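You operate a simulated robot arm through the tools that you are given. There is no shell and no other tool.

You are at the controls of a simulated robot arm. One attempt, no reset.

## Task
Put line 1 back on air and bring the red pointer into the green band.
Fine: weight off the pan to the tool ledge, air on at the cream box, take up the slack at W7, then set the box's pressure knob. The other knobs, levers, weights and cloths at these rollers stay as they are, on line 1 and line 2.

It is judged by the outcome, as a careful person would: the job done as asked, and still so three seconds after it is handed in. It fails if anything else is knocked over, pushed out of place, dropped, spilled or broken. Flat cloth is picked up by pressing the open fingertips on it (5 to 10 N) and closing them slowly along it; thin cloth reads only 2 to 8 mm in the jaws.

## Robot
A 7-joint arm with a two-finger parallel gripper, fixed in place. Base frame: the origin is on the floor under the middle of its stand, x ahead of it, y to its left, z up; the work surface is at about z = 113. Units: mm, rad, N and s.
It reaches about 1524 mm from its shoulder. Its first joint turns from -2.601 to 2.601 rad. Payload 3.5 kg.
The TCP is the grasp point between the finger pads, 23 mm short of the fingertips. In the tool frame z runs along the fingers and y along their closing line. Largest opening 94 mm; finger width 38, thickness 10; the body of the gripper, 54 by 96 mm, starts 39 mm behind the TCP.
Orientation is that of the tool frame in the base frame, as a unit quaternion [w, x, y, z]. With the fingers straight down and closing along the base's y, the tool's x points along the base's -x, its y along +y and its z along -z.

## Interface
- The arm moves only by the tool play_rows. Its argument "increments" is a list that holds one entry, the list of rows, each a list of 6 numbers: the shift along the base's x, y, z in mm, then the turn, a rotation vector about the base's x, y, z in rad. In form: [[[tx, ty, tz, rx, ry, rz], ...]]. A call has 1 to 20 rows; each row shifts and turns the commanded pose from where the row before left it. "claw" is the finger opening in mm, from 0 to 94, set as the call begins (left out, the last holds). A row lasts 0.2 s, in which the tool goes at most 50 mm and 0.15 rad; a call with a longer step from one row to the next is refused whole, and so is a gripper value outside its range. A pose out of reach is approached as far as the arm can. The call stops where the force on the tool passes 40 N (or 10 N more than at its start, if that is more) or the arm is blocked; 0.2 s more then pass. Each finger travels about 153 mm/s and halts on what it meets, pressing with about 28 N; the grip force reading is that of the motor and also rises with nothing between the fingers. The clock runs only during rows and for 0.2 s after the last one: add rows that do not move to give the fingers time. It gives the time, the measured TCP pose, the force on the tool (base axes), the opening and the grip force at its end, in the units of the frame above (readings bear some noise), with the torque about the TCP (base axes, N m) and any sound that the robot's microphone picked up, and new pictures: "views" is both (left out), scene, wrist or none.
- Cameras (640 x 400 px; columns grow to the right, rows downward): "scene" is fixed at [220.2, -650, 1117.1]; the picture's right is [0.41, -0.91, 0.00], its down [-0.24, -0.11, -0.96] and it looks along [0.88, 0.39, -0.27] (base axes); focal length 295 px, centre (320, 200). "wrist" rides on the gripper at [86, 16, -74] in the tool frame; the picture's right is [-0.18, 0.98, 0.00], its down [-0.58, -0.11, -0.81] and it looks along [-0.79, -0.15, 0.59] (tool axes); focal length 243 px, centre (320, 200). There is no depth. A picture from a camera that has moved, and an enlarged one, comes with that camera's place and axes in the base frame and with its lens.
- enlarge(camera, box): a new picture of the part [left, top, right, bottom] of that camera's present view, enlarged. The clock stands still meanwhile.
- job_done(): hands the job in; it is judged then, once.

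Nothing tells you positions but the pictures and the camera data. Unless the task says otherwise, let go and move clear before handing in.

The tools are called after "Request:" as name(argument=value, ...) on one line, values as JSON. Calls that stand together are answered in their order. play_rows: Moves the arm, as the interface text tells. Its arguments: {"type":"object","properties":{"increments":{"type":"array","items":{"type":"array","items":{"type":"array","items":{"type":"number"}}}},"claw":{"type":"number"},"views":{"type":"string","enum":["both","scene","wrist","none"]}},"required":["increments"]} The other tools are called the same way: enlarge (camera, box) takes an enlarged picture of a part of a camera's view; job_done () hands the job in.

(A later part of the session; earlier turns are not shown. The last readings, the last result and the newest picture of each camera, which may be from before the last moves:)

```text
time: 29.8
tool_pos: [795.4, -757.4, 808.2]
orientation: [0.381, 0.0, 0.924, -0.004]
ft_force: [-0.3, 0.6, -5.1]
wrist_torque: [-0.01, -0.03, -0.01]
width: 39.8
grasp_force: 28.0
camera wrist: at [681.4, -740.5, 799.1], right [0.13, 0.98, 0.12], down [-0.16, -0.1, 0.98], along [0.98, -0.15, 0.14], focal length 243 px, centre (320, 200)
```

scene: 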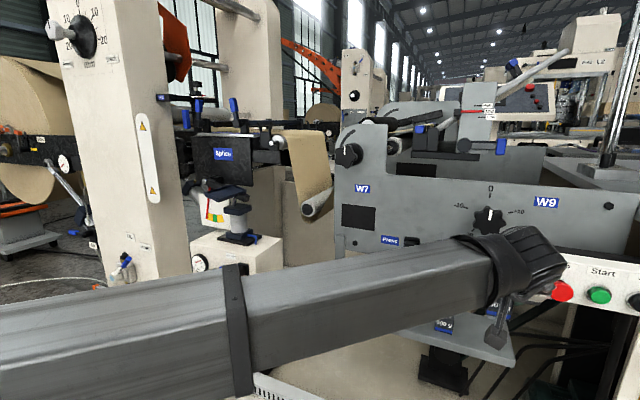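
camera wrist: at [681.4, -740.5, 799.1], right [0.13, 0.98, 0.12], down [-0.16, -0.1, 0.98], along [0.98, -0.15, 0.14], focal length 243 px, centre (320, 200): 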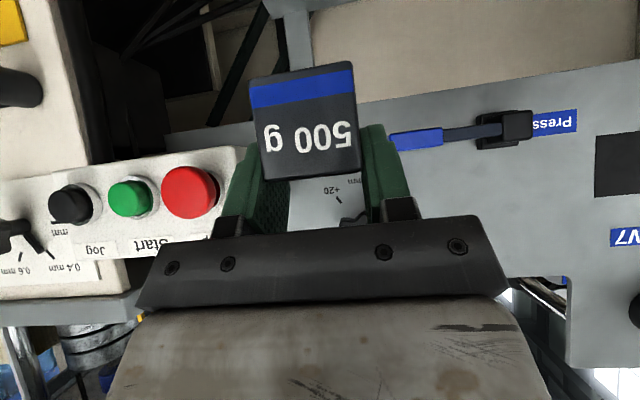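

The red stop button face is near (846, -862, 807) and its box edge near y≈-820, so I must stay left of that. I'll lower in front of the ledge to see it and check heights.

Request:
play_rows(increments=[[[0, 0, -15, 0, 0, 0], [0, 2, -25, 0, 0, 0], [0, 2, -25, 0, 0, 0], [0, 2, -20, 0, 0, 0], [0, 0, 0, 0, 0, 0]]])

Request:
enlarge(camera="scene", box=[400, 220, 580, 390])

Request:
enlarge(camera="wrist", box=[200, 0, 520, 200])

```text
time: 31.0
tool_pos: [796.4, -752.6, 722.1]
orientation: [0.381, 0.0, 0.925, -0.003]
ft_force: [-0.6, -0.2, -4.4]
wrist_torque: [0.0, -0.03, 0.01]
width: 39.5
grasp_force: 28.5
camera wrist: at [682.5, -736.1, 713.8], right [0.13, 0.98, 0.12], down [-0.16, -0.1, 0.98], along [0.98, -0.15, 0.14], focal length 243 px, centre (320, 200)
```

scene: 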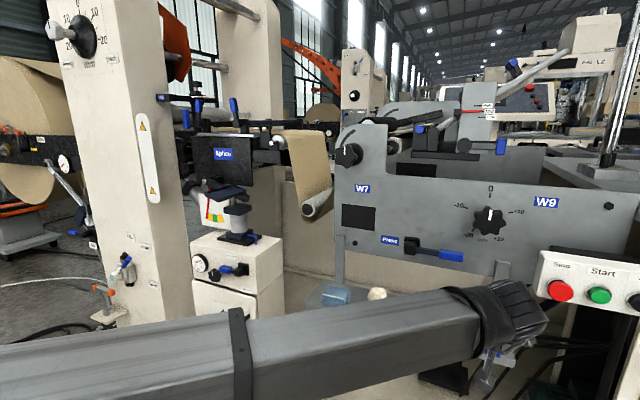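
wrist: 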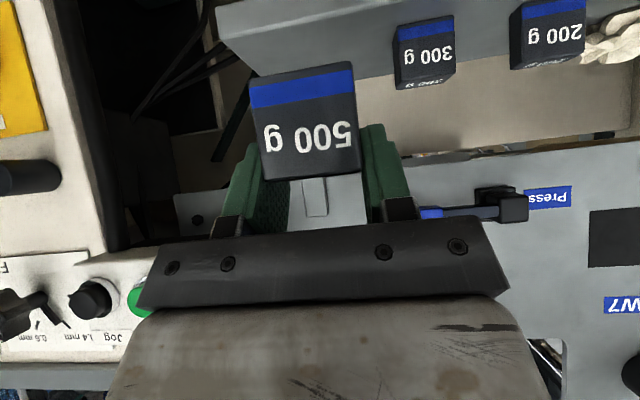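

```text
2.35 times, centred on (490, 305) of scene
camera zoom: at [220.2, -650.0, 1117.1], right [0.41, -0.91, 0.0], down [-0.24, -0.11, -0.96], along [0.88, 0.39, -0.27], focal length 694 px, centre (-80, -47)
```

zoom: 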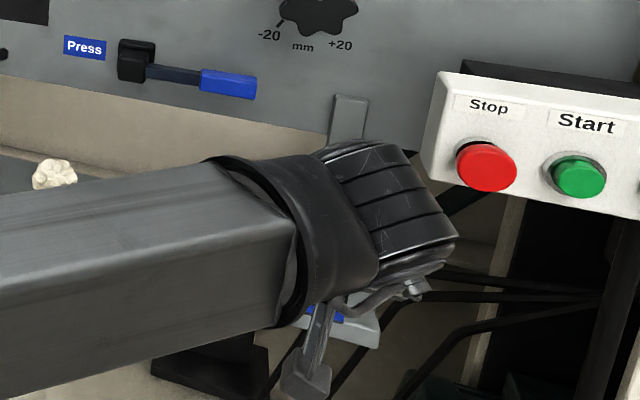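

```text
2.00 times, centred on (360, 100) of wrist
camera zoom: at [682.5, -736.1, 713.8], right [0.13, 0.98, 0.12], down [-0.16, -0.1, 0.98], along [0.98, -0.15, 0.14], focal length 485 px, centre (240, 400)
```

zoom: 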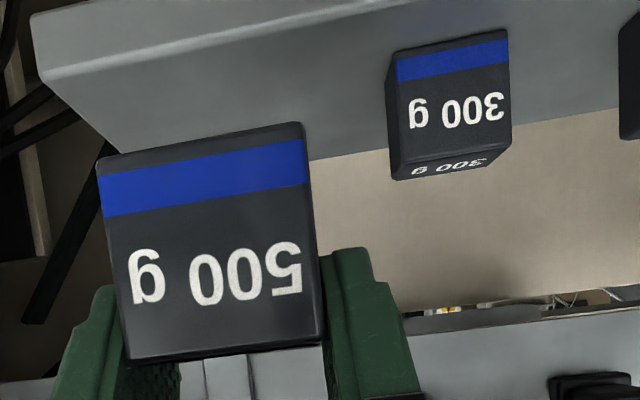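

Ledge top is confirmed at z≈625 with the 300 g weight at y -659 to -697. I'll move forward over the free spot at y≈-752, then lower slowly.

Request:
play_rows(increments=[[[15, 0, 0, 0, 0, 0], [20, 0, 0, 0, 0, 0], [20, 0, 0, 0, 0, 0], [20, 0, 0, 0, 0, 0], [15, 0, 0, 0, 0, 0], [12, 0, 0, 0, 0, 0], [0, 0, -10, 0, 0, 0], [0, 0, -12, 0, 0, 0], [0, 0, -10, 0, 0, 0], [0, 0, -8, 0, 0, 0], [0, 0, 0, 0, 0, 0]]])

Request:
enlarge(camera="wrist", box=[200, 0, 520, 200])

```text
time: 33.4
tool_pos: [897.7, -753.1, 682.0]
orientation: [0.381, 0.0, 0.924, -0.003]
ft_force: [0.6, -0.3, -5.0]
wrist_torque: [0.02, -0.03, 0.01]
width: 39.7
grasp_force: 27.8
camera wrist: at [784.5, -735.7, 673.9], right [0.13, 0.98, 0.12], down [-0.16, -0.1, 0.98], along [0.98, -0.15, 0.14], focal length 243 px, centre (320, 200)
```

scene: 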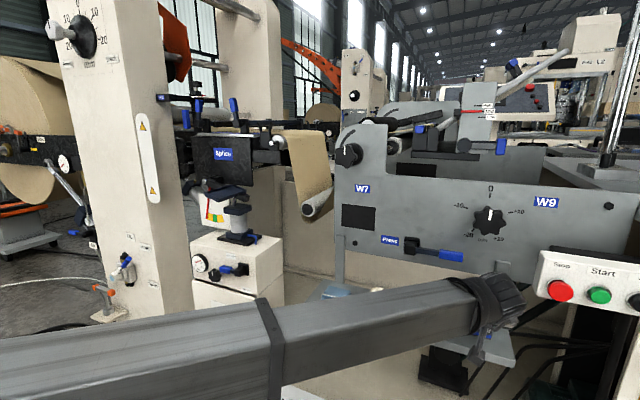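
wrist: 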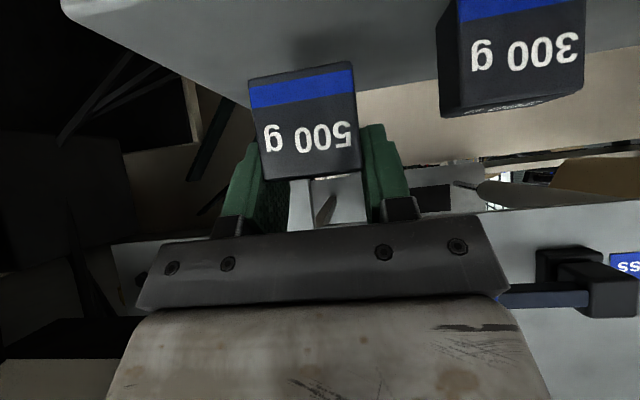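

```text
2.00 times, centred on (360, 100) of wrist
camera zoom: at [784.5, -735.7, 673.9], right [0.13, 0.98, 0.12], down [-0.16, -0.1, 0.98], along [0.98, -0.15, 0.14], focal length 485 px, centre (240, 400)
```

zoom: 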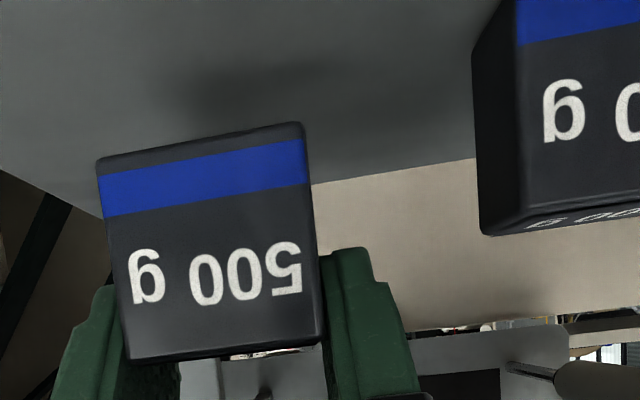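

The block hovers about 12 mm above the ledge, clear of the 300 g weight and the ledge end. Lowering gently to contact.

Request:
play_rows(increments=[[[0, 0, -3, 0, 0, 0], [0, 0, -3, 0, 0, 0], [0, 0, -2, 0, 0, 0], [0, 0, -1, 0, 0, 0], [0, 0, 0, 0, 0, 0]]], views="wrist")

Request:
play_rows(increments=[[[0, 0, -1, 0, 0, 0], [0, 0, -1, 0, 0, 0], [0, 0, 0, 0, 0, 0]]], views="none")

```text
time: 34.6
tool_pos: [897.9, -751.1, 673.0]
orientation: [0.381, 0.0, 0.925, -0.003]
ft_force: [-0.4, -0.7, -4.9]
wrist_torque: [-0.02, 0.0, -0.02]
width: 39.8
grasp_force: 27.7
camera wrist: at [784.3, -735.2, 665.2], right [0.13, 0.98, 0.12], down [-0.16, -0.1, 0.98], along [0.98, -0.15, 0.14], focal length 243 px, centre (320, 200)
```

wrist: 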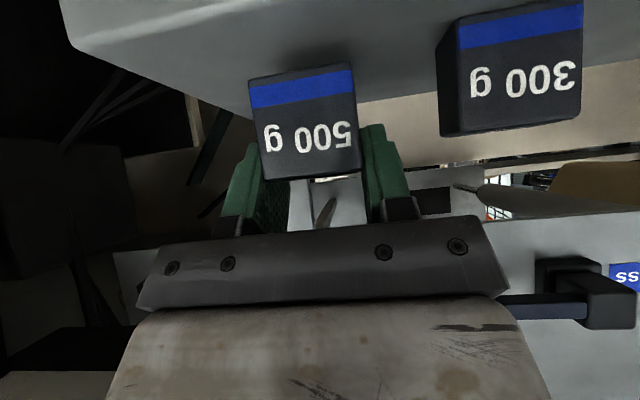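

```text
time: 35.4
tool_pos: [897.9, -752.1, 670.7]
orientation: [0.381, 0.0, 0.925, -0.004]
ft_force: [-0.6, -0.5, -4.7]
wrist_torque: [-0.01, -0.03, -0.01]
width: 39.9
grasp_force: 28.7
```

Request:
play_rows(increments=[[[0, 0, -1, 0, 0, 0], [0, 0, -0.5, 0, 0, 0], [0, 0, 0, 0, 0, 0]]], views="none")

Request:
play_rows(increments=[[[0, 0, -1, 0, 0, 0], [0, 0, -0.5, 0, 0, 0], [0, 0, 0, 0, 0, 0]]], views="wrist")

```text
time: 36.2
tool_pos: [898.3, -751.3, 669.1]
orientation: [0.381, 0.001, 0.924, -0.004]
ft_force: [0.4, 0.0, -5.3]
wrist_torque: [0.01, 0.01, 0.0]
width: 39.8
grasp_force: 28.4
```

```text
time: 37.0
tool_pos: [899.7, -752.1, 667.3]
orientation: [0.381, -0.001, 0.925, -0.003]
ft_force: [-0.4, -0.8, -5.0]
wrist_torque: [-0.01, -0.02, -0.01]
width: 39.7
grasp_force: 27.8
camera wrist: at [784.8, -735.3, 659.3], right [0.13, 0.98, 0.12], down [-0.16, -0.1, 0.98], along [0.98, -0.15, 0.14], focal length 243 px, centre (320, 200)
```

wrist: 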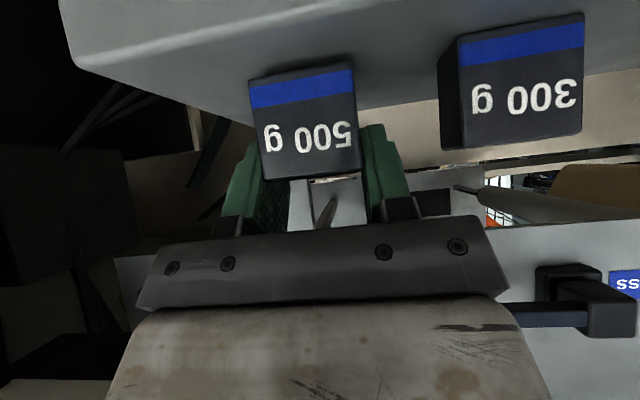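

No contact yet, though the block's bottom now lines up with that of the 300 g weight. Continuing down in small steps.

Request:
play_rows(increments=[[[0, 0, -0.7, 0, 0, 0], [0, 0, -0.7, 0, 0, 0], [0, 0, 0, 0, 0, 0]]], views="none")

Request:
play_rows(increments=[[[0, 0, -0.7, 0, 0, 0], [0, 0, -0.7, 0, 0, 0], [0, 0, 0, 0, 0, 0]]], views="none")

Request:
play_rows(increments=[[[0, 0, -0.7, 0, 0, 0], [0, 0, -0.7, 0, 0, 0], [0, 0, 0, 0, 0, 0]]], views="wrist")

```text
time: 37.8
tool_pos: [898.0, -751.3, 667.0]
orientation: [0.381, 0.0, 0.925, -0.004]
ft_force: [0.0, -0.5, -4.4]
wrist_torque: [0.01, -0.02, -0.02]
width: 39.9
grasp_force: 27.6
```

```text
time: 38.6
tool_pos: [897.7, -751.7, 665.1]
orientation: [0.381, 0.001, 0.924, -0.005]
ft_force: [-0.5, -0.2, -5.2]
wrist_torque: [-0.02, -0.03, 0.01]
width: 39.9
grasp_force: 27.7
```

```text
time: 39.4
tool_pos: [898.2, -752.0, 664.7]
orientation: [0.382, 0.001, 0.924, -0.005]
ft_force: [1.7, 0.5, -1.1]
wrist_torque: [0.12, -0.11, 0.04]
width: 39.7
grasp_force: 27.9
camera wrist: at [784.1, -734.9, 655.8], right [0.13, 0.98, 0.12], down [-0.16, -0.1, 0.98], along [0.98, -0.15, 0.14], focal length 243 px, centre (320, 200)
```

wrist: 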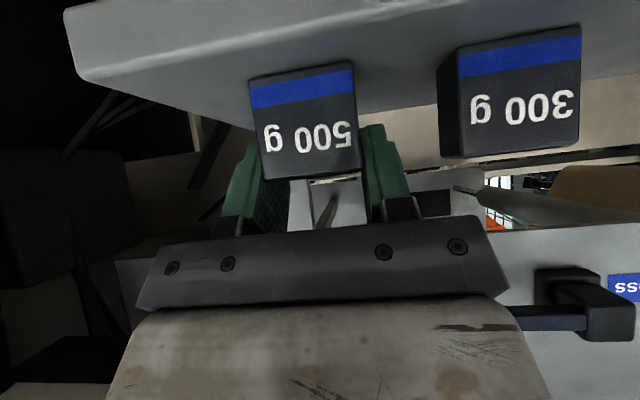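

Contact begins (the ledge now carries about 4 N). One more half-millimetre to seat it, then I'll open slowly.

Request:
play_rows(increments=[[[0, 0, -0.6, 0, 0, 0], [0, 0, 0, 0, 0, 0]]], views="none")

```text
time: 40.0
tool_pos: [898.2, -752.9, 663.6]
orientation: [0.382, 0.0, 0.924, -0.004]
ft_force: [0.1, 0.4, 5.7]
wrist_torque: [0.2, -0.22, -0.02]
width: 39.7
grasp_force: 27.1
```

The ledge now bears the weight fully. Opening the fingers in stages.

Request:
play_rows(increments=[[[0, 0, 0, 0, 0, 0], [0, 0, 0, 0, 0, 0]]], claw=41, views="wrist")

Request:
play_rows(increments=[[[0, 0, 0, 0, 0, 0], [0, 0, 0, 0, 0, 0]]], claw=54, views="wrist")

```text
time: 40.6
tool_pos: [896.4, -751.5, 664.2]
orientation: [0.38, 0.001, 0.925, -0.005]
ft_force: [0.1, 0.5, 1.4]
wrist_torque: [0.0, -0.02, -0.01]
width: 41.2
grasp_force: 0.1
camera wrist: at [784.1, -734.9, 655.0], right [0.13, 0.98, 0.12], down [-0.16, -0.1, 0.98], along [0.98, -0.15, 0.14], focal length 243 px, centre (320, 200)
```

wrist: 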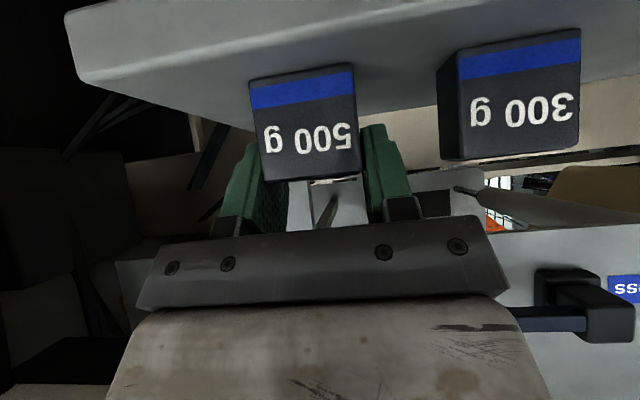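

```text
time: 41.2
tool_pos: [897.4, -750.4, 663.5]
orientation: [0.381, 0.001, 0.924, -0.004]
ft_force: [0.1, 0.4, -0.8]
wrist_torque: [0.01, -0.02, -0.01]
width: 53.9
grasp_force: 0.1
camera wrist: at [784.1, -734.9, 655.0], right [0.13, 0.98, 0.12], down [-0.16, -0.1, 0.98], along [0.98, -0.15, 0.14], focal length 243 px, centre (320, 200)
```

wrist: 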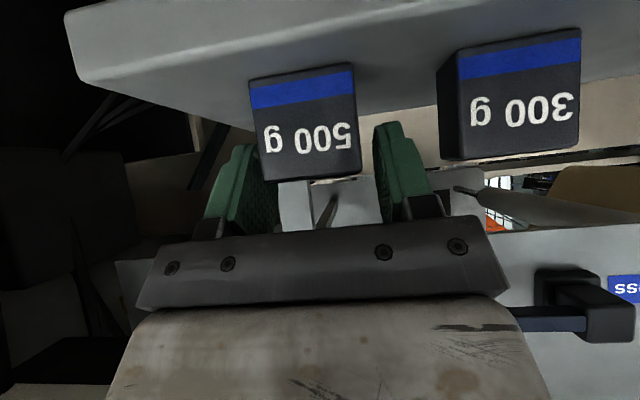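

The 500 g weight stands on the ledge, released. Retreating back along the finger direction.

Request:
play_rows(increments=[[[-7, 0, 7, 0, 0, 0], [-12, 0, 12, 0, 0, 0], [-16, 0, 16, 0, 0, 0], [-25, 0, 20, 0, 0, 0], [-30, 0, 20, 0, 0, 0], [-30, 10, 25, 0, 0, 0], [-20, 25, 30, 0, 0, 0], [0, 35, 25, 0, 0, 0], [0, 40, 20, 0, 0, 0], [0, 40, 10, 0, 0, 0], [0, 40, 0, 0, 0, 0], [0, 40, 0, 0, 0, 0], [0, 30, 0, 0, 0, 0], [0, 0, 0, 0, 0, 0]]])

Request:
enlarge(camera="scene", box=[300, 220, 540, 370])

```text
time: 44.2
tool_pos: [758.0, -491.4, 848.7]
orientation: [0.38, 0.001, 0.925, -0.004]
ft_force: [0.0, -0.9, 0.2]
wrist_torque: [0.02, 0.03, 0.02]
width: 54.1
grasp_force: 0.1
camera wrist: at [644.2, -474.3, 839.8], right [0.13, 0.98, 0.12], down [-0.16, -0.1, 0.98], along [0.98, -0.15, 0.14], focal length 243 px, centre (320, 200)
```

scene: 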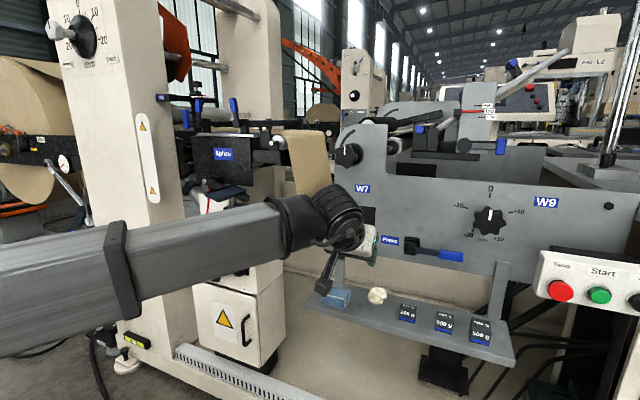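
wrist: 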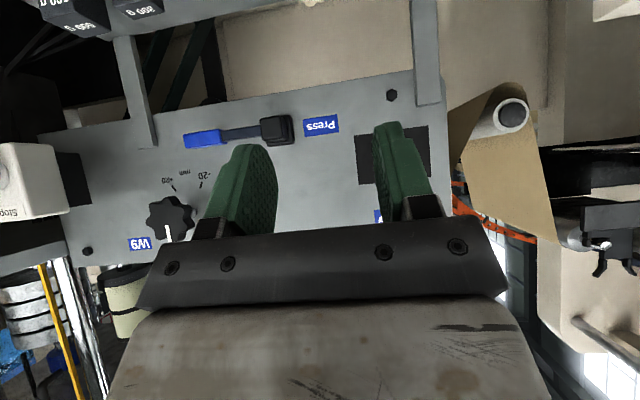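

```text
2.67 times, centred on (420, 295) of scene
camera zoom: at [220.2, -650.0, 1117.1], right [0.41, -0.91, 0.0], down [-0.24, -0.11, -0.96], along [0.88, 0.39, -0.27], focal length 787 px, centre (53, -53)
```

zoom: 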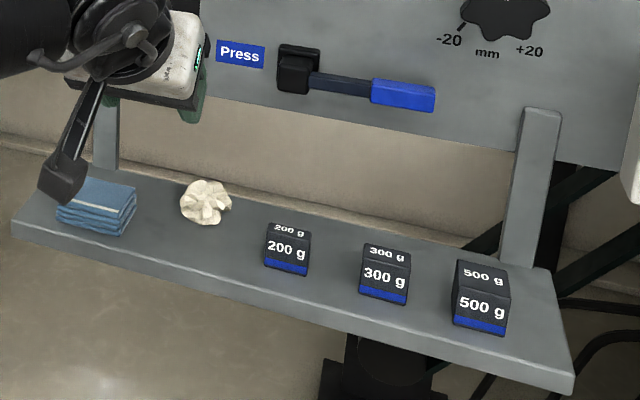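

The weight stands neatly beside the others. Next is the cream box: I'll go in front of it to look at the air lever, knob and gauge.

Request:
play_rows(increments=[[[0, 20, -5, 0, 0, 0], [0, 35, -15, 0, 0, 0], [0, 40, -20, 0, 0, 0], [0, 40, -20, 0, 0, 0], [0, 40, -20, 0, 0, 0], [0, 40, -20, 0, 0, 0], [0, 40, -20, 0, 0, 0], [0, 40, -20, 0, 0, 0], [0, 40, -20, 0, 0, 0], [0, 40, -20, 0, 0, 0], [0, 40, -20, 0, 0, 0], [0, 40, -20, 0, 0, 0], [0, 40, -20, 0, 0, 0], [0, 40, -15, 0, 0, 0], [0, 30, -15, 0, 0, 0], [0, 15, -5, 0, 0, 0], [0, 0, 0, 0, 0, 0]]])

```text
time: 47.8
tool_pos: [756.0, 87.6, 573.2]
orientation: [0.382, 0.001, 0.924, -0.005]
ft_force: [-0.5, -0.7, -0.6]
wrist_torque: [0.0, 0.01, -0.03]
width: 53.9
grasp_force: 0.1
camera wrist: at [642.8, 104.6, 564.6], right [0.13, 0.98, 0.12], down [-0.16, -0.1, 0.98], along [0.98, -0.15, 0.14], focal length 243 px, centre (320, 200)
```

scene: 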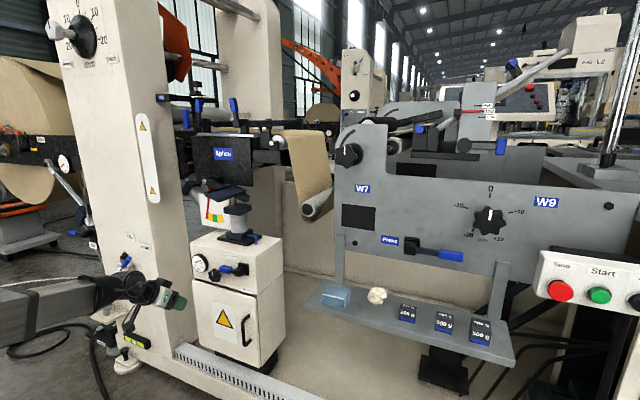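
wrist: 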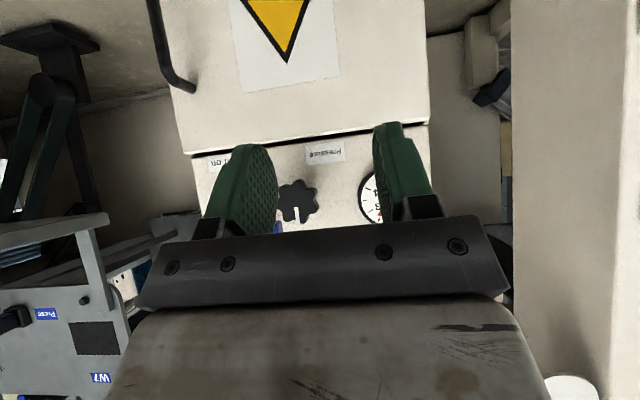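

I can see the knob, gauge and the "Pressure"/"Air on" labels (upside down), but the lever is hidden behind the gripper. I'll raise the hand to see all of it.

Request:
play_rows(increments=[[[0, 0, 25, 0, 0, 0], [0, 0, 35, 0, 0, 0], [0, 0, 35, 0, 0, 0], [0, 0, 25, 0, 0, 0], [0, 0, 0, 0, 0, 0]]])

Request:
enlarge(camera="wrist", box=[160, 20, 460, 210])

Request:
enlarge(camera="scene", box=[185, 230, 295, 300])

```text
time: 49.0
tool_pos: [756.5, 88.5, 692.7]
orientation: [0.381, 0.0, 0.925, -0.004]
ft_force: [-0.7, -0.4, -2.1]
wrist_torque: [-0.02, 0.03, 0.01]
width: 54.0
grasp_force: 0.1
camera wrist: at [643.9, 104.9, 683.6], right [0.13, 0.98, 0.12], down [-0.16, -0.1, 0.98], along [0.98, -0.15, 0.14], focal length 243 px, centre (320, 200)
```

scene: 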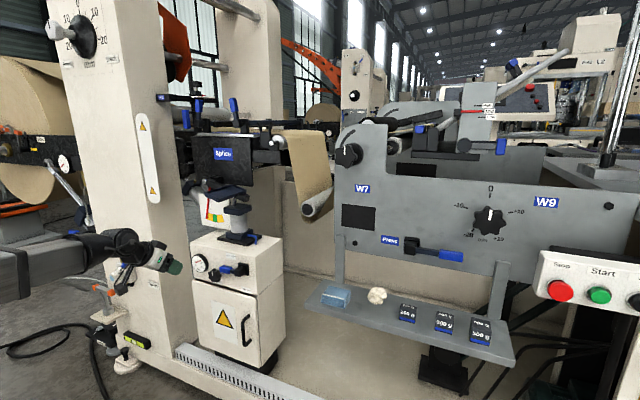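
wrist: 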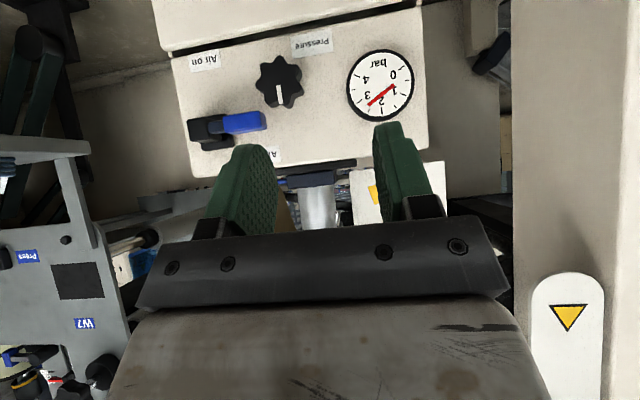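

```text
2.11 times, centred on (310, 115) of wrist
camera zoom: at [643.9, 104.9, 683.6], right [0.13, 0.98, 0.12], down [-0.16, -0.1, 0.98], along [0.98, -0.15, 0.14], focal length 511 px, centre (341, 379)
```

zoom: 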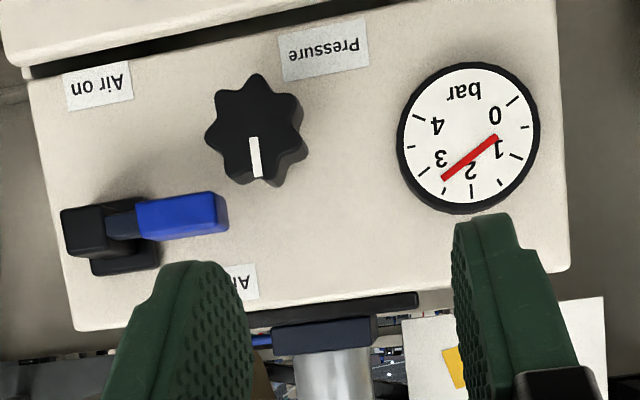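

```text
5.71 times, centred on (240, 265) of scene
camera zoom: at [220.2, -650.0, 1117.1], right [0.41, -0.91, 0.0], down [-0.24, -0.11, -0.96], along [0.88, 0.39, -0.27], focal length 1686 px, centre (777, -171)
```

zoom: 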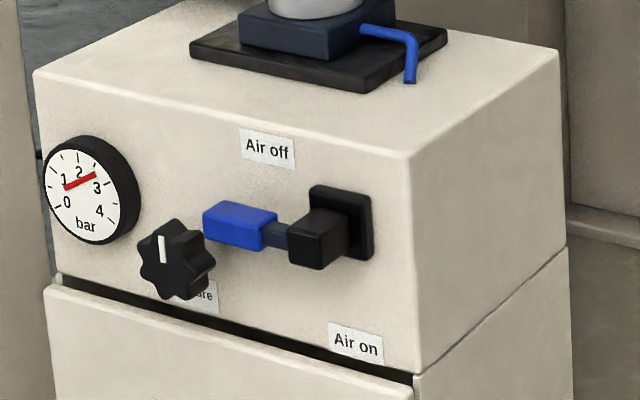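

Triangulating: box front x≈946, air lever pivot near (y -60, z 632) with its handle pointing left to y≈20 at x≈898–916, and the pressure knob centre at about (888, 41, 598). The lever has to swing down to "Air on", so I'll close the fingers, level them, and go above the handle.

Request:
play_rows(increments=[[[0, -15, 0, 0, -0.1315, 0], [0, -20, 0, 0, -0.1315, 0], [0, -20, 0, 0, -0.1315, 0], [0, -20, 0, 0, -0.1315, 0], [0, -15, 0, 0, -0.1315, 0], [0, -13, 0, 0, -0.1315, 0], [0, 0, 0, 0, 0, 0]]], claw=0)

```text
time: 50.6
tool_pos: [756.4, 8.7, 692.6]
orientation: [0.67, -0.013, 0.743, 0.013]
ft_force: [-0.4, 0.5, -0.3]
wrist_torque: [0.02, -0.01, 0.02]
width: 0.0
grasp_force: 27.8
out of reach, approached as far as the arm can: row 4, 5
camera wrist: at [674.3, 21.8, 613.4], right [-0.02, 0.98, 0.18], down [-0.74, -0.14, 0.66], along [0.68, -0.13, 0.73], focal length 243 px, centre (320, 200)
```

scene: 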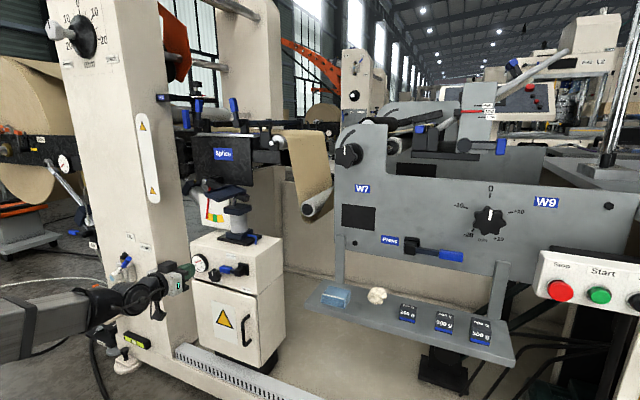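
wrist: 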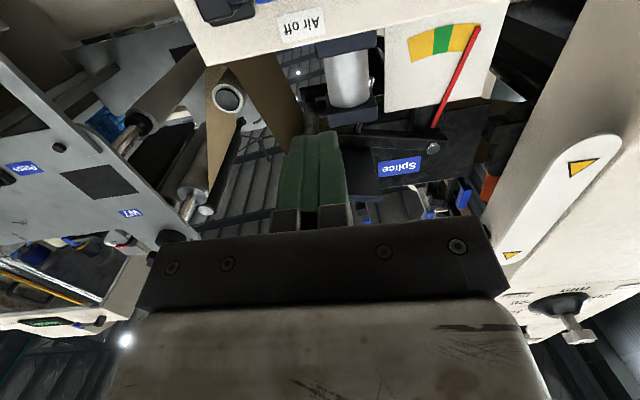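

The wrist gave out about 6° short of level at this short reach, which is fine for pushing. I'll move over to y≈-15 and forward so the tips are above the handle.

Request:
play_rows(increments=[[[10, -12, 0, 0, 0, 0], [25, -12, 0, 0, 0, 0], [30, 0, 0, 0, 0, 0], [25, 0, 0, 0, -0.03, 0], [20, 0, 0, 0, -0.03, 0], [10, 0, 0, 0, -0.03, 0], [0, 0, 0, 0, 0, 0]]])

Request:
enlarge(camera="scene", box=[165, 215, 295, 305])

```text
time: 52.2
tool_pos: [877.9, -16.1, 690.8]
orientation: [0.701, -0.012, 0.713, 0.012]
ft_force: [0.1, 0.0, -0.6]
wrist_torque: [0.03, -0.02, -0.03]
width: 0.0
grasp_force: 28.1
camera wrist: at [801.4, -2.0, 606.1], right [-0.03, 0.98, 0.18], down [-0.79, -0.14, 0.59], along [0.61, -0.13, 0.78], focal length 243 px, centre (320, 200)
```

scene: 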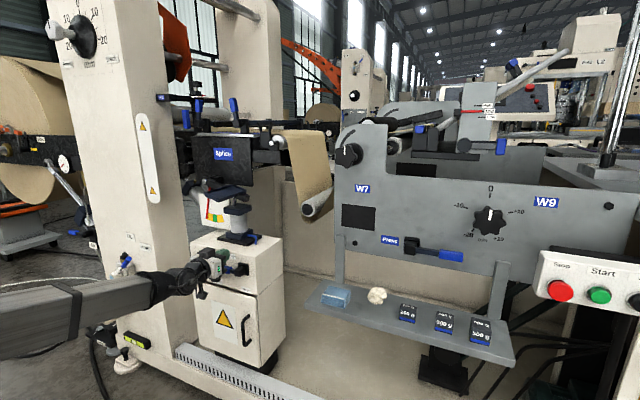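
wrist: 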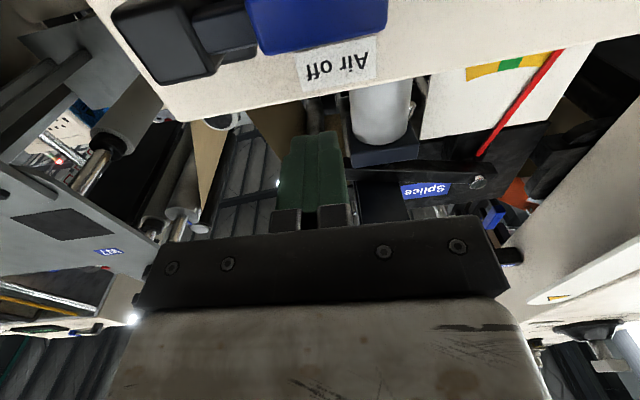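

```text
4.44 times, centred on (230, 260) of scene
camera zoom: at [220.2, -650.0, 1117.1], right [0.41, -0.91, 0.0], down [-0.24, -0.11, -0.96], along [0.88, 0.39, -0.27], focal length 1312 px, centre (720, -67)
```

zoom: 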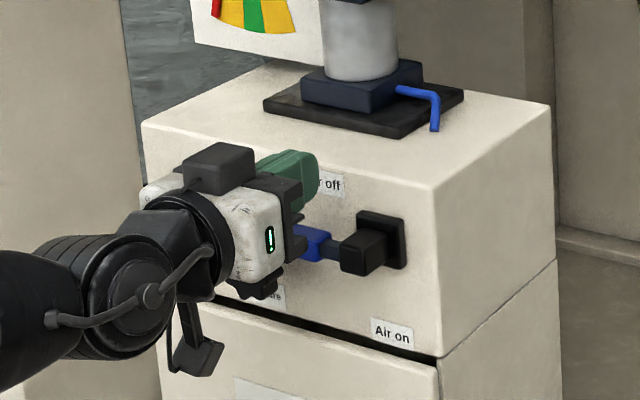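

The wrist view puts the handle at y -28…18 with its top near z≈641, and the box face nearer x≈932. I'll advance 13 mm, then press down along the lever's arc, keeping clear of the pressure knob at y>17.

Request:
play_rows(increments=[[[7, 2, -8, 0, 0, 0], [6, 2, -10, 0, 0, 0], [0, 0, -8, 0, 0, 0], [0, 0, 0, 0, 0, 0]]], views="none")

Request:
play_rows(increments=[[[0, 0, -5, 0, 0, 0], [0, 0.5, -5, 0, 0, 0], [0, 0.5, -5, 0, 0, 0], [0, -0.5, -5, 0, 0, 0], [0, -1, -5, 0, 0, 0], [0, 0, 0, 0, 0, 0]]])

Request:
enlarge(camera="scene", box=[165, 215, 295, 305])

```text
time: 53.2
tool_pos: [890.8, -10.8, 664.9]
orientation: [0.702, -0.014, 0.712, 0.013]
ft_force: [-0.3, -0.9, -0.7]
wrist_torque: [0.03, 0.0, 0.01]
width: 0.1
grasp_force: 28.0
```

```text
time: 54.6
tool_pos: [890.5, -11.4, 639.6]
orientation: [0.701, -0.012, 0.713, 0.011]
ft_force: [0.3, -0.5, 1.5]
wrist_torque: [0.01, 0.04, -0.04]
width: 0.0
grasp_force: 27.5
camera wrist: at [815.0, 2.4, 554.9], right [-0.03, 0.98, 0.18], down [-0.79, -0.14, 0.59], along [0.61, -0.13, 0.78], focal length 243 px, centre (320, 200)
```

scene: 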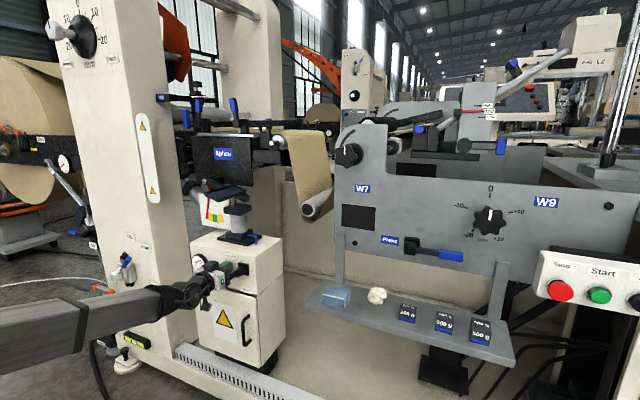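
wrist: 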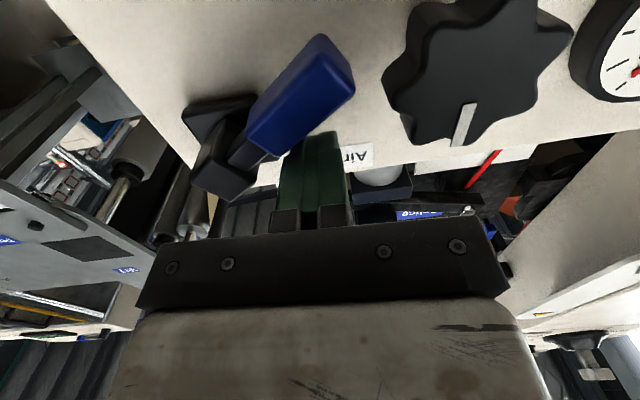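

```text
4.44 times, centred on (230, 260) of scene
camera zoom: at [220.2, -650.0, 1117.1], right [0.41, -0.91, 0.0], down [-0.24, -0.11, -0.96], along [0.88, 0.39, -0.27], focal length 1312 px, centre (720, -67)
```

zoom: 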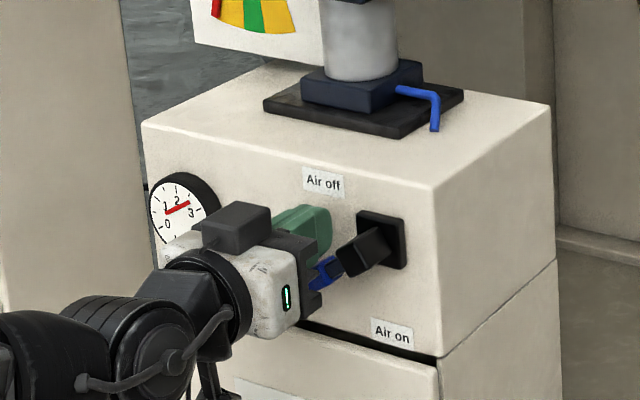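

The lever is following (about 30° down) with clear space to the knob. Continuing along the arc.

Request:
play_rows(increments=[[[0, -2.2, -4.5, 0, 0, 0], [0, -2.5, -4.5, 0, 0, 0], [0, -3.2, -4, 0, 0, 0], [0, -3.2, -4, 0, 0, 0], [0, -4, -3, 0, 0, 0], [0, -4.2, -3, 0, 0, 0], [0, -4.7, -2, 0, 0, 0], [0, 0, 0, 0, 0, 0]]])

Request:
enlarge(camera="scene", box=[165, 215, 295, 305])

```text
time: 56.2
tool_pos: [890.7, -30.8, 617.8]
orientation: [0.703, -0.018, 0.711, 0.012]
ft_force: [-0.4, 15.6, 0.5]
wrist_torque: [-0.04, -0.02, -0.04]
width: 0.3
grasp_force: 27.9
stopped in row 8: the force on the tool passed its limit at 43 N (the readings are from after the stop); the commanded pose is now the measured one
camera wrist: at [815.4, -18.1, 531.6], right [-0.04, 0.98, 0.18], down [-0.8, -0.14, 0.59], along [0.6, -0.12, 0.79], focal length 243 px, centre (320, 200)
```

scene: 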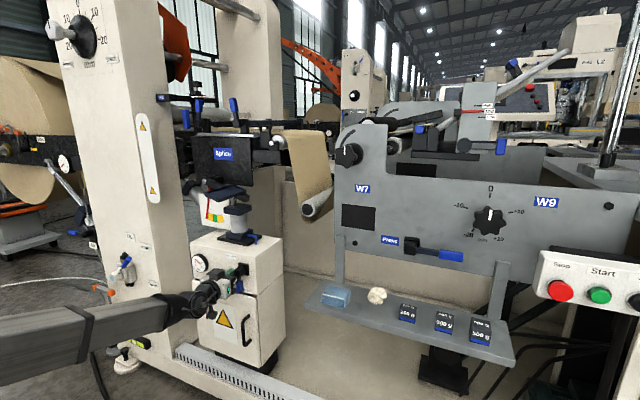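
wrist: 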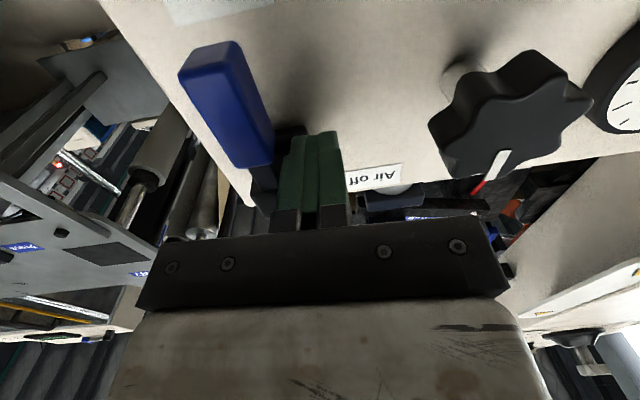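

```text
4.44 times, centred on (230, 260) of scene
camera zoom: at [220.2, -650.0, 1117.1], right [0.41, -0.91, 0.0], down [-0.24, -0.11, -0.96], along [0.88, 0.39, -0.27], focal length 1312 px, centre (720, -67)
```

zoom: 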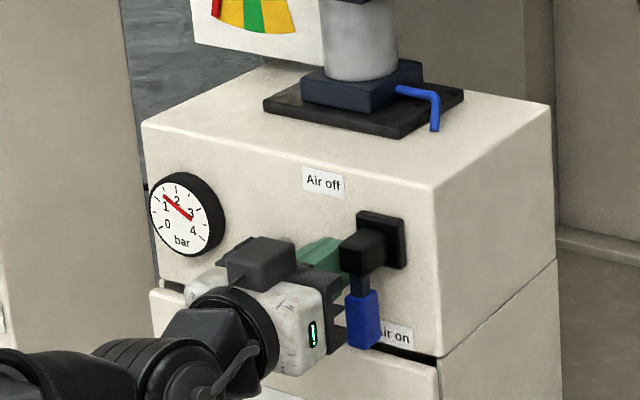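

The lever is now vertical at the "Air on" stop and the gauge needle has moved. I'll back off sideways, then straight out, and look at the pointer.

Request:
play_rows(increments=[[[0, 4, 0, 0, 0, 0], [0, 6, 0, 0, 0, 0], [-20, 0, 0, 0, 0, 0], [-30, 0, 0, 0, 0, 0], [-35, 0, 0, 0, 0, 0], [-20, 0, 0, 0, 0, 0], [0, 0, 0, 0, 0, 0]]])

Request:
enlarge(camera="scene", box=[165, 215, 295, 305])

Request:
enlarge(camera="scene", box=[180, 165, 280, 235])

```text
time: 57.8
tool_pos: [785.2, -20.6, 616.8]
orientation: [0.703, -0.017, 0.711, 0.013]
ft_force: [0.2, -0.6, -0.4]
wrist_torque: [0.0, 0.01, -0.01]
width: 0.0
grasp_force: 28.2
camera wrist: at [710.0, -8.9, 530.5], right [-0.04, 0.98, 0.18], down [-0.8, -0.14, 0.59], along [0.61, -0.12, 0.79], focal length 243 px, centre (320, 200)
```

scene: 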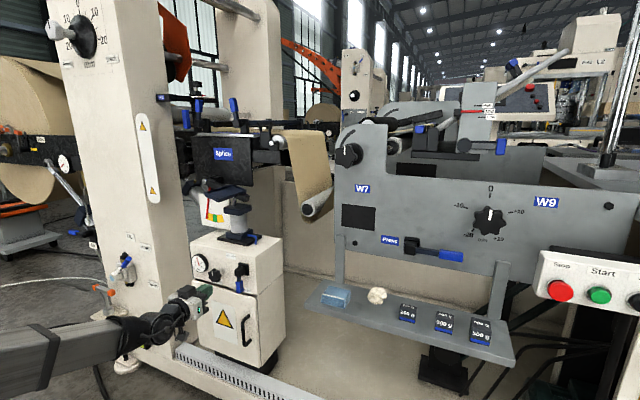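
wrist: 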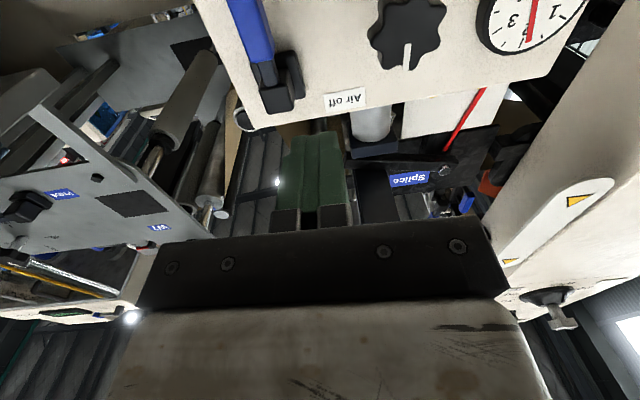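

```text
4.44 times, centred on (230, 260) of scene
camera zoom: at [220.2, -650.0, 1117.1], right [0.41, -0.91, 0.0], down [-0.24, -0.11, -0.96], along [0.88, 0.39, -0.27], focal length 1312 px, centre (720, -67)
```

zoom: 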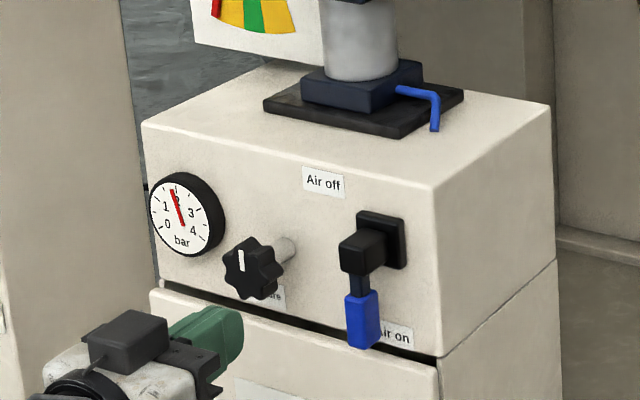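

```text
5.71 times, centred on (230, 200) of scene
camera zoom: at [220.2, -650.0, 1117.1], right [0.41, -0.91, 0.0], down [-0.24, -0.11, -0.96], along [0.88, 0.39, -0.27], focal length 1686 px, centre (834, 200)
```

zoom: 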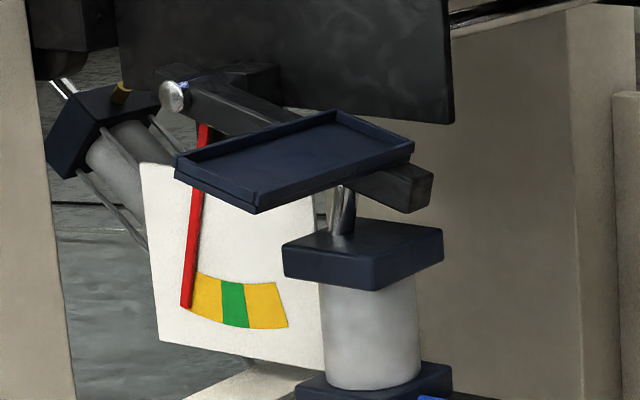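

Air is on, gauge near 1.8 bar, pointer still at the left. Before going to W7, I'll look closely at the web there to see its slack and let a moment pass.

Request:
play_rows(increments=[[[0, 0, 0, 0, 0, 0], [0, 0, 0, 0, 0, 0], [0, 0, 0, 0, 0, 0], [0, 0, 0, 0, 0, 0], [0, 0, 0, 0, 0, 0]]], views="none")

Request:
enlarge(camera="scene", box=[260, 110, 400, 230])

Request:
enlarge(camera="scene", box=[165, 215, 295, 305])

Request:
enlarge(camera="scene", box=[380, 0, 560, 160])

```text
time: 59.0
tool_pos: [785.7, -22.6, 616.1]
orientation: [0.703, -0.016, 0.711, 0.012]
ft_force: [0.0, -0.1, 0.1]
wrist_torque: [-0.01, -0.01, 0.02]
width: 0.1
grasp_force: 28.0
```

```text
3.33 times, centred on (330, 170) of scene
camera zoom: at [220.2, -650.0, 1117.1], right [0.41, -0.91, 0.0], down [-0.24, -0.11, -0.96], along [0.88, 0.39, -0.27], focal length 984 px, centre (287, 300)
```

zoom: 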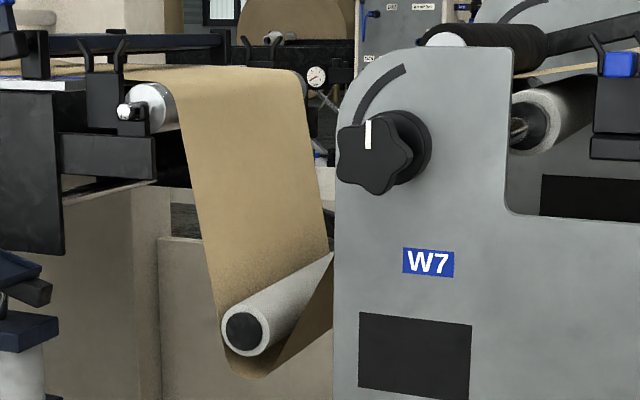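

```text
4.44 times, centred on (230, 260) of scene
camera zoom: at [220.2, -650.0, 1117.1], right [0.41, -0.91, 0.0], down [-0.24, -0.11, -0.96], along [0.88, 0.39, -0.27], focal length 1312 px, centre (720, -67)
```

zoom: 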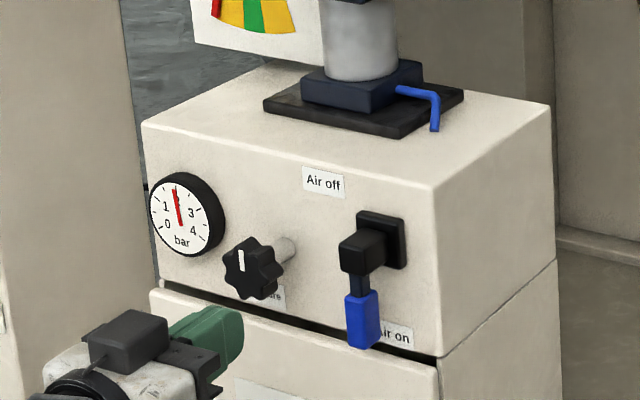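

```text
2.50 times, centred on (470, 80) of scene
camera zoom: at [220.2, -650.0, 1117.1], right [0.41, -0.91, 0.0], down [-0.24, -0.11, -0.96], along [0.88, 0.39, -0.27], focal length 738 px, centre (-55, 500)
```

zoom: 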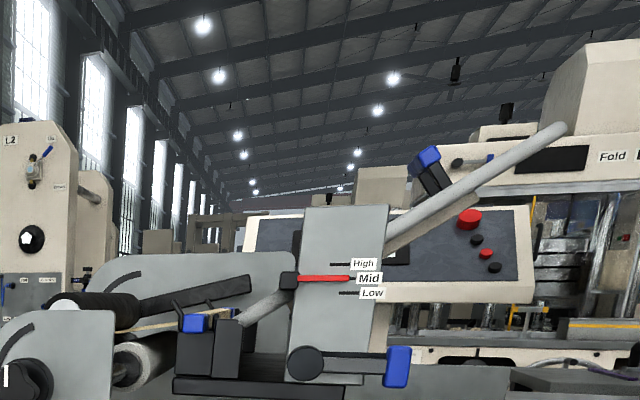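

The web droops below the lower roller, so there is slack to take up; gauge is settling near 2 bar. Now I'll go to the W7 knob (front centre about (928, -404, 1020)) with the fingers open and level.

Request:
play_rows(increments=[[[0, -20, 20, 0, 0, -0.02], [0, -30, 31, 0, 0, -0.02], [0, -30, 32, 0, 0, 0], [0, -30, 32, 0, 0, 0], [0, -30, 32, 0, 0, 0], [0, -30, 32, 0, 0, 0], [0, -30, 32, 0, 0, 0], [0, -30, 32, 0, 0, 0], [0, -30, 32, 0, 0, 0], [0, -30, 32, 0, 0, 0], [0, -30, 32, 0, 0, 0], [0, -30, 32, 0, 0, 0], [0, -30, 32, 0, 0, 0], [0, -1, 0, 0, 0, 0], [0, 0, 0, 0, 0, 0]]], claw=80)

```text
time: 62.2
tool_pos: [785.7, -403.5, 1020.7]
orientation: [0.704, -0.002, 0.711, -0.002]
ft_force: [0.1, -0.6, -0.1]
wrist_torque: [-0.02, -0.04, -0.01]
width: 79.8
grasp_force: 0.1
camera wrist: at [709.7, -389.0, 933.9], right [0.0, 0.98, 0.18], down [-0.8, -0.11, 0.59], along [0.6, -0.14, 0.79], focal length 243 px, centre (320, 200)
```

scene: 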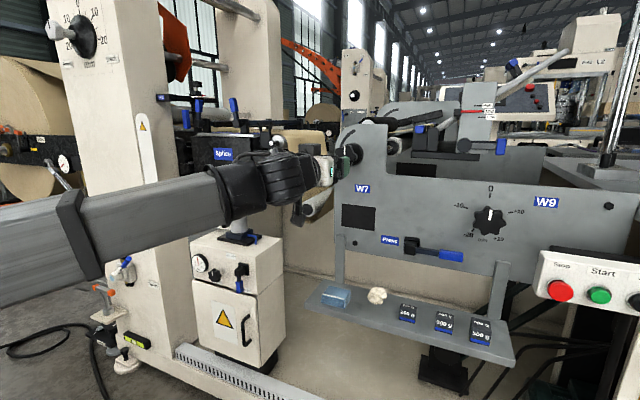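
wrist: 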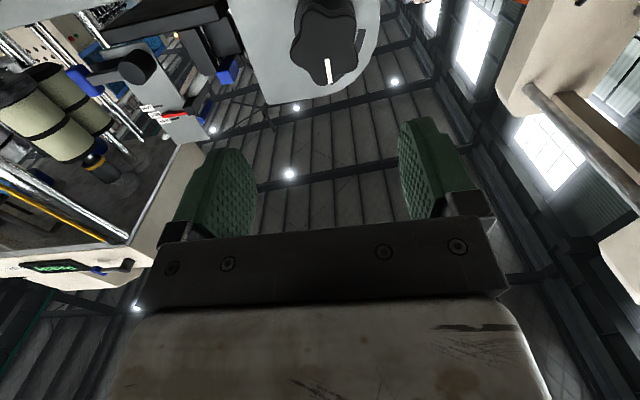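

Request:
enlarge(camera="wrist", box=[220, 0, 420, 120])

Request:
enlarge(camera="scene", box=[290, 110, 410, 220])

```text
3.20 times, centred on (320, 60) of wrist
camera zoom: at [709.7, -389.0, 933.9], right [0.0, 0.98, 0.18], down [-0.8, -0.11, 0.59], along [0.6, -0.14, 0.79], focal length 776 px, centre (320, 648)
```

zoom: 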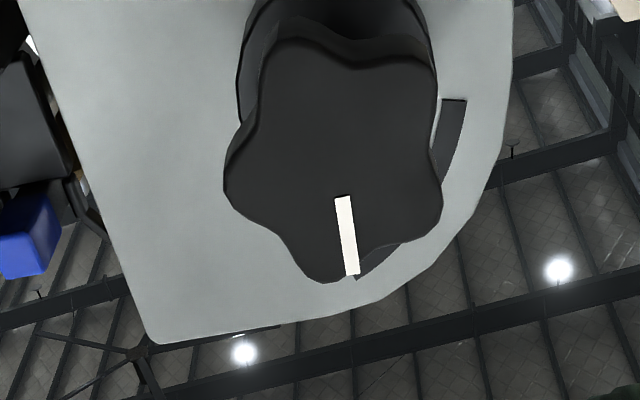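

```text
3.64 times, centred on (350, 165) of scene
camera zoom: at [220.2, -650.0, 1117.1], right [0.41, -0.91, 0.0], down [-0.24, -0.11, -0.96], along [0.88, 0.39, -0.27], focal length 1073 px, centre (211, 327)
```

zoom: 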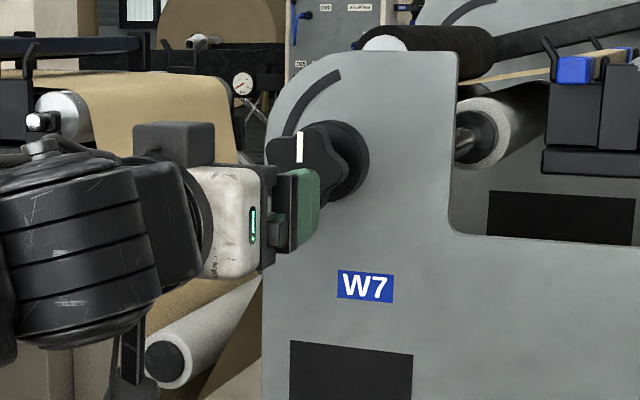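

The W7 knob is a five-lobed star, centre about (928, -401, 1019), radius 28 mm, mark at 12 o'clock. I'll roll the jaws 18° so they sit on a flat and an opposite lobe, then advance around it.

Request:
play_rows(increments=[[[10, 0, 0, 0.105, 0, 0], [15, 1, -1, 0.105, 0, 0], [20, 1, -1, 0.104, 0, 0], [25, 0, 0, 0, 0, 0], [25, 0, 0, 0, 0, 0], [20, 0, 0, 0, 0, 0], [0, 0, 0, 0, 0, 0]]])

Request:
enlarge(camera="scene", box=[290, 110, 410, 220])

```text
time: 63.8
tool_pos: [900.2, -402.1, 1017.1]
orientation: [0.695, 0.108, 0.702, 0.108]
ft_force: [-0.1, 0.9, -0.7]
wrist_torque: [-0.01, 0.04, 0.02]
width: 80.1
grasp_force: 0.0
camera wrist: at [825.9, -360.0, 940.2], right [0.0, 0.88, 0.47], down [-0.8, -0.28, 0.53], along [0.6, -0.38, 0.7], focal length 243 px, centre (320, 200)
```

scene: 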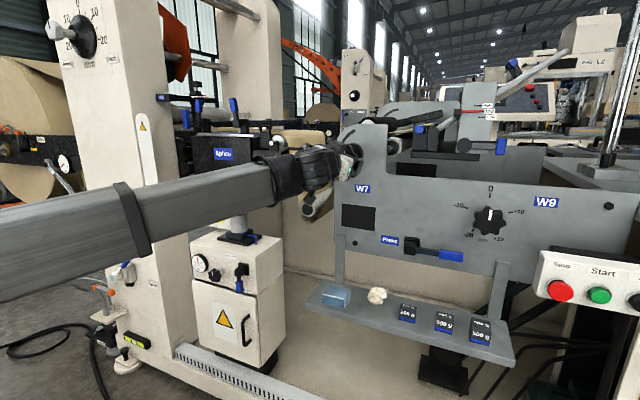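
wrist: 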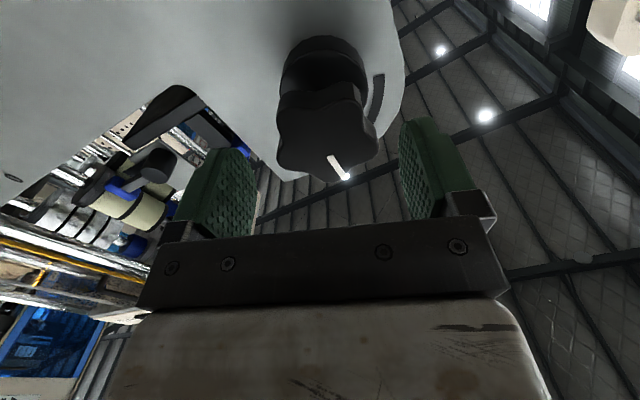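

```text
3.64 times, centred on (350, 165) of scene
camera zoom: at [220.2, -650.0, 1117.1], right [0.41, -0.91, 0.0], down [-0.24, -0.11, -0.96], along [0.88, 0.39, -0.27], focal length 1073 px, centre (211, 327)
```

zoom: 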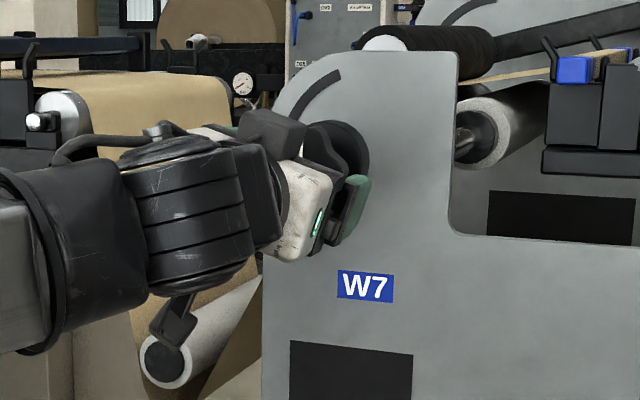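

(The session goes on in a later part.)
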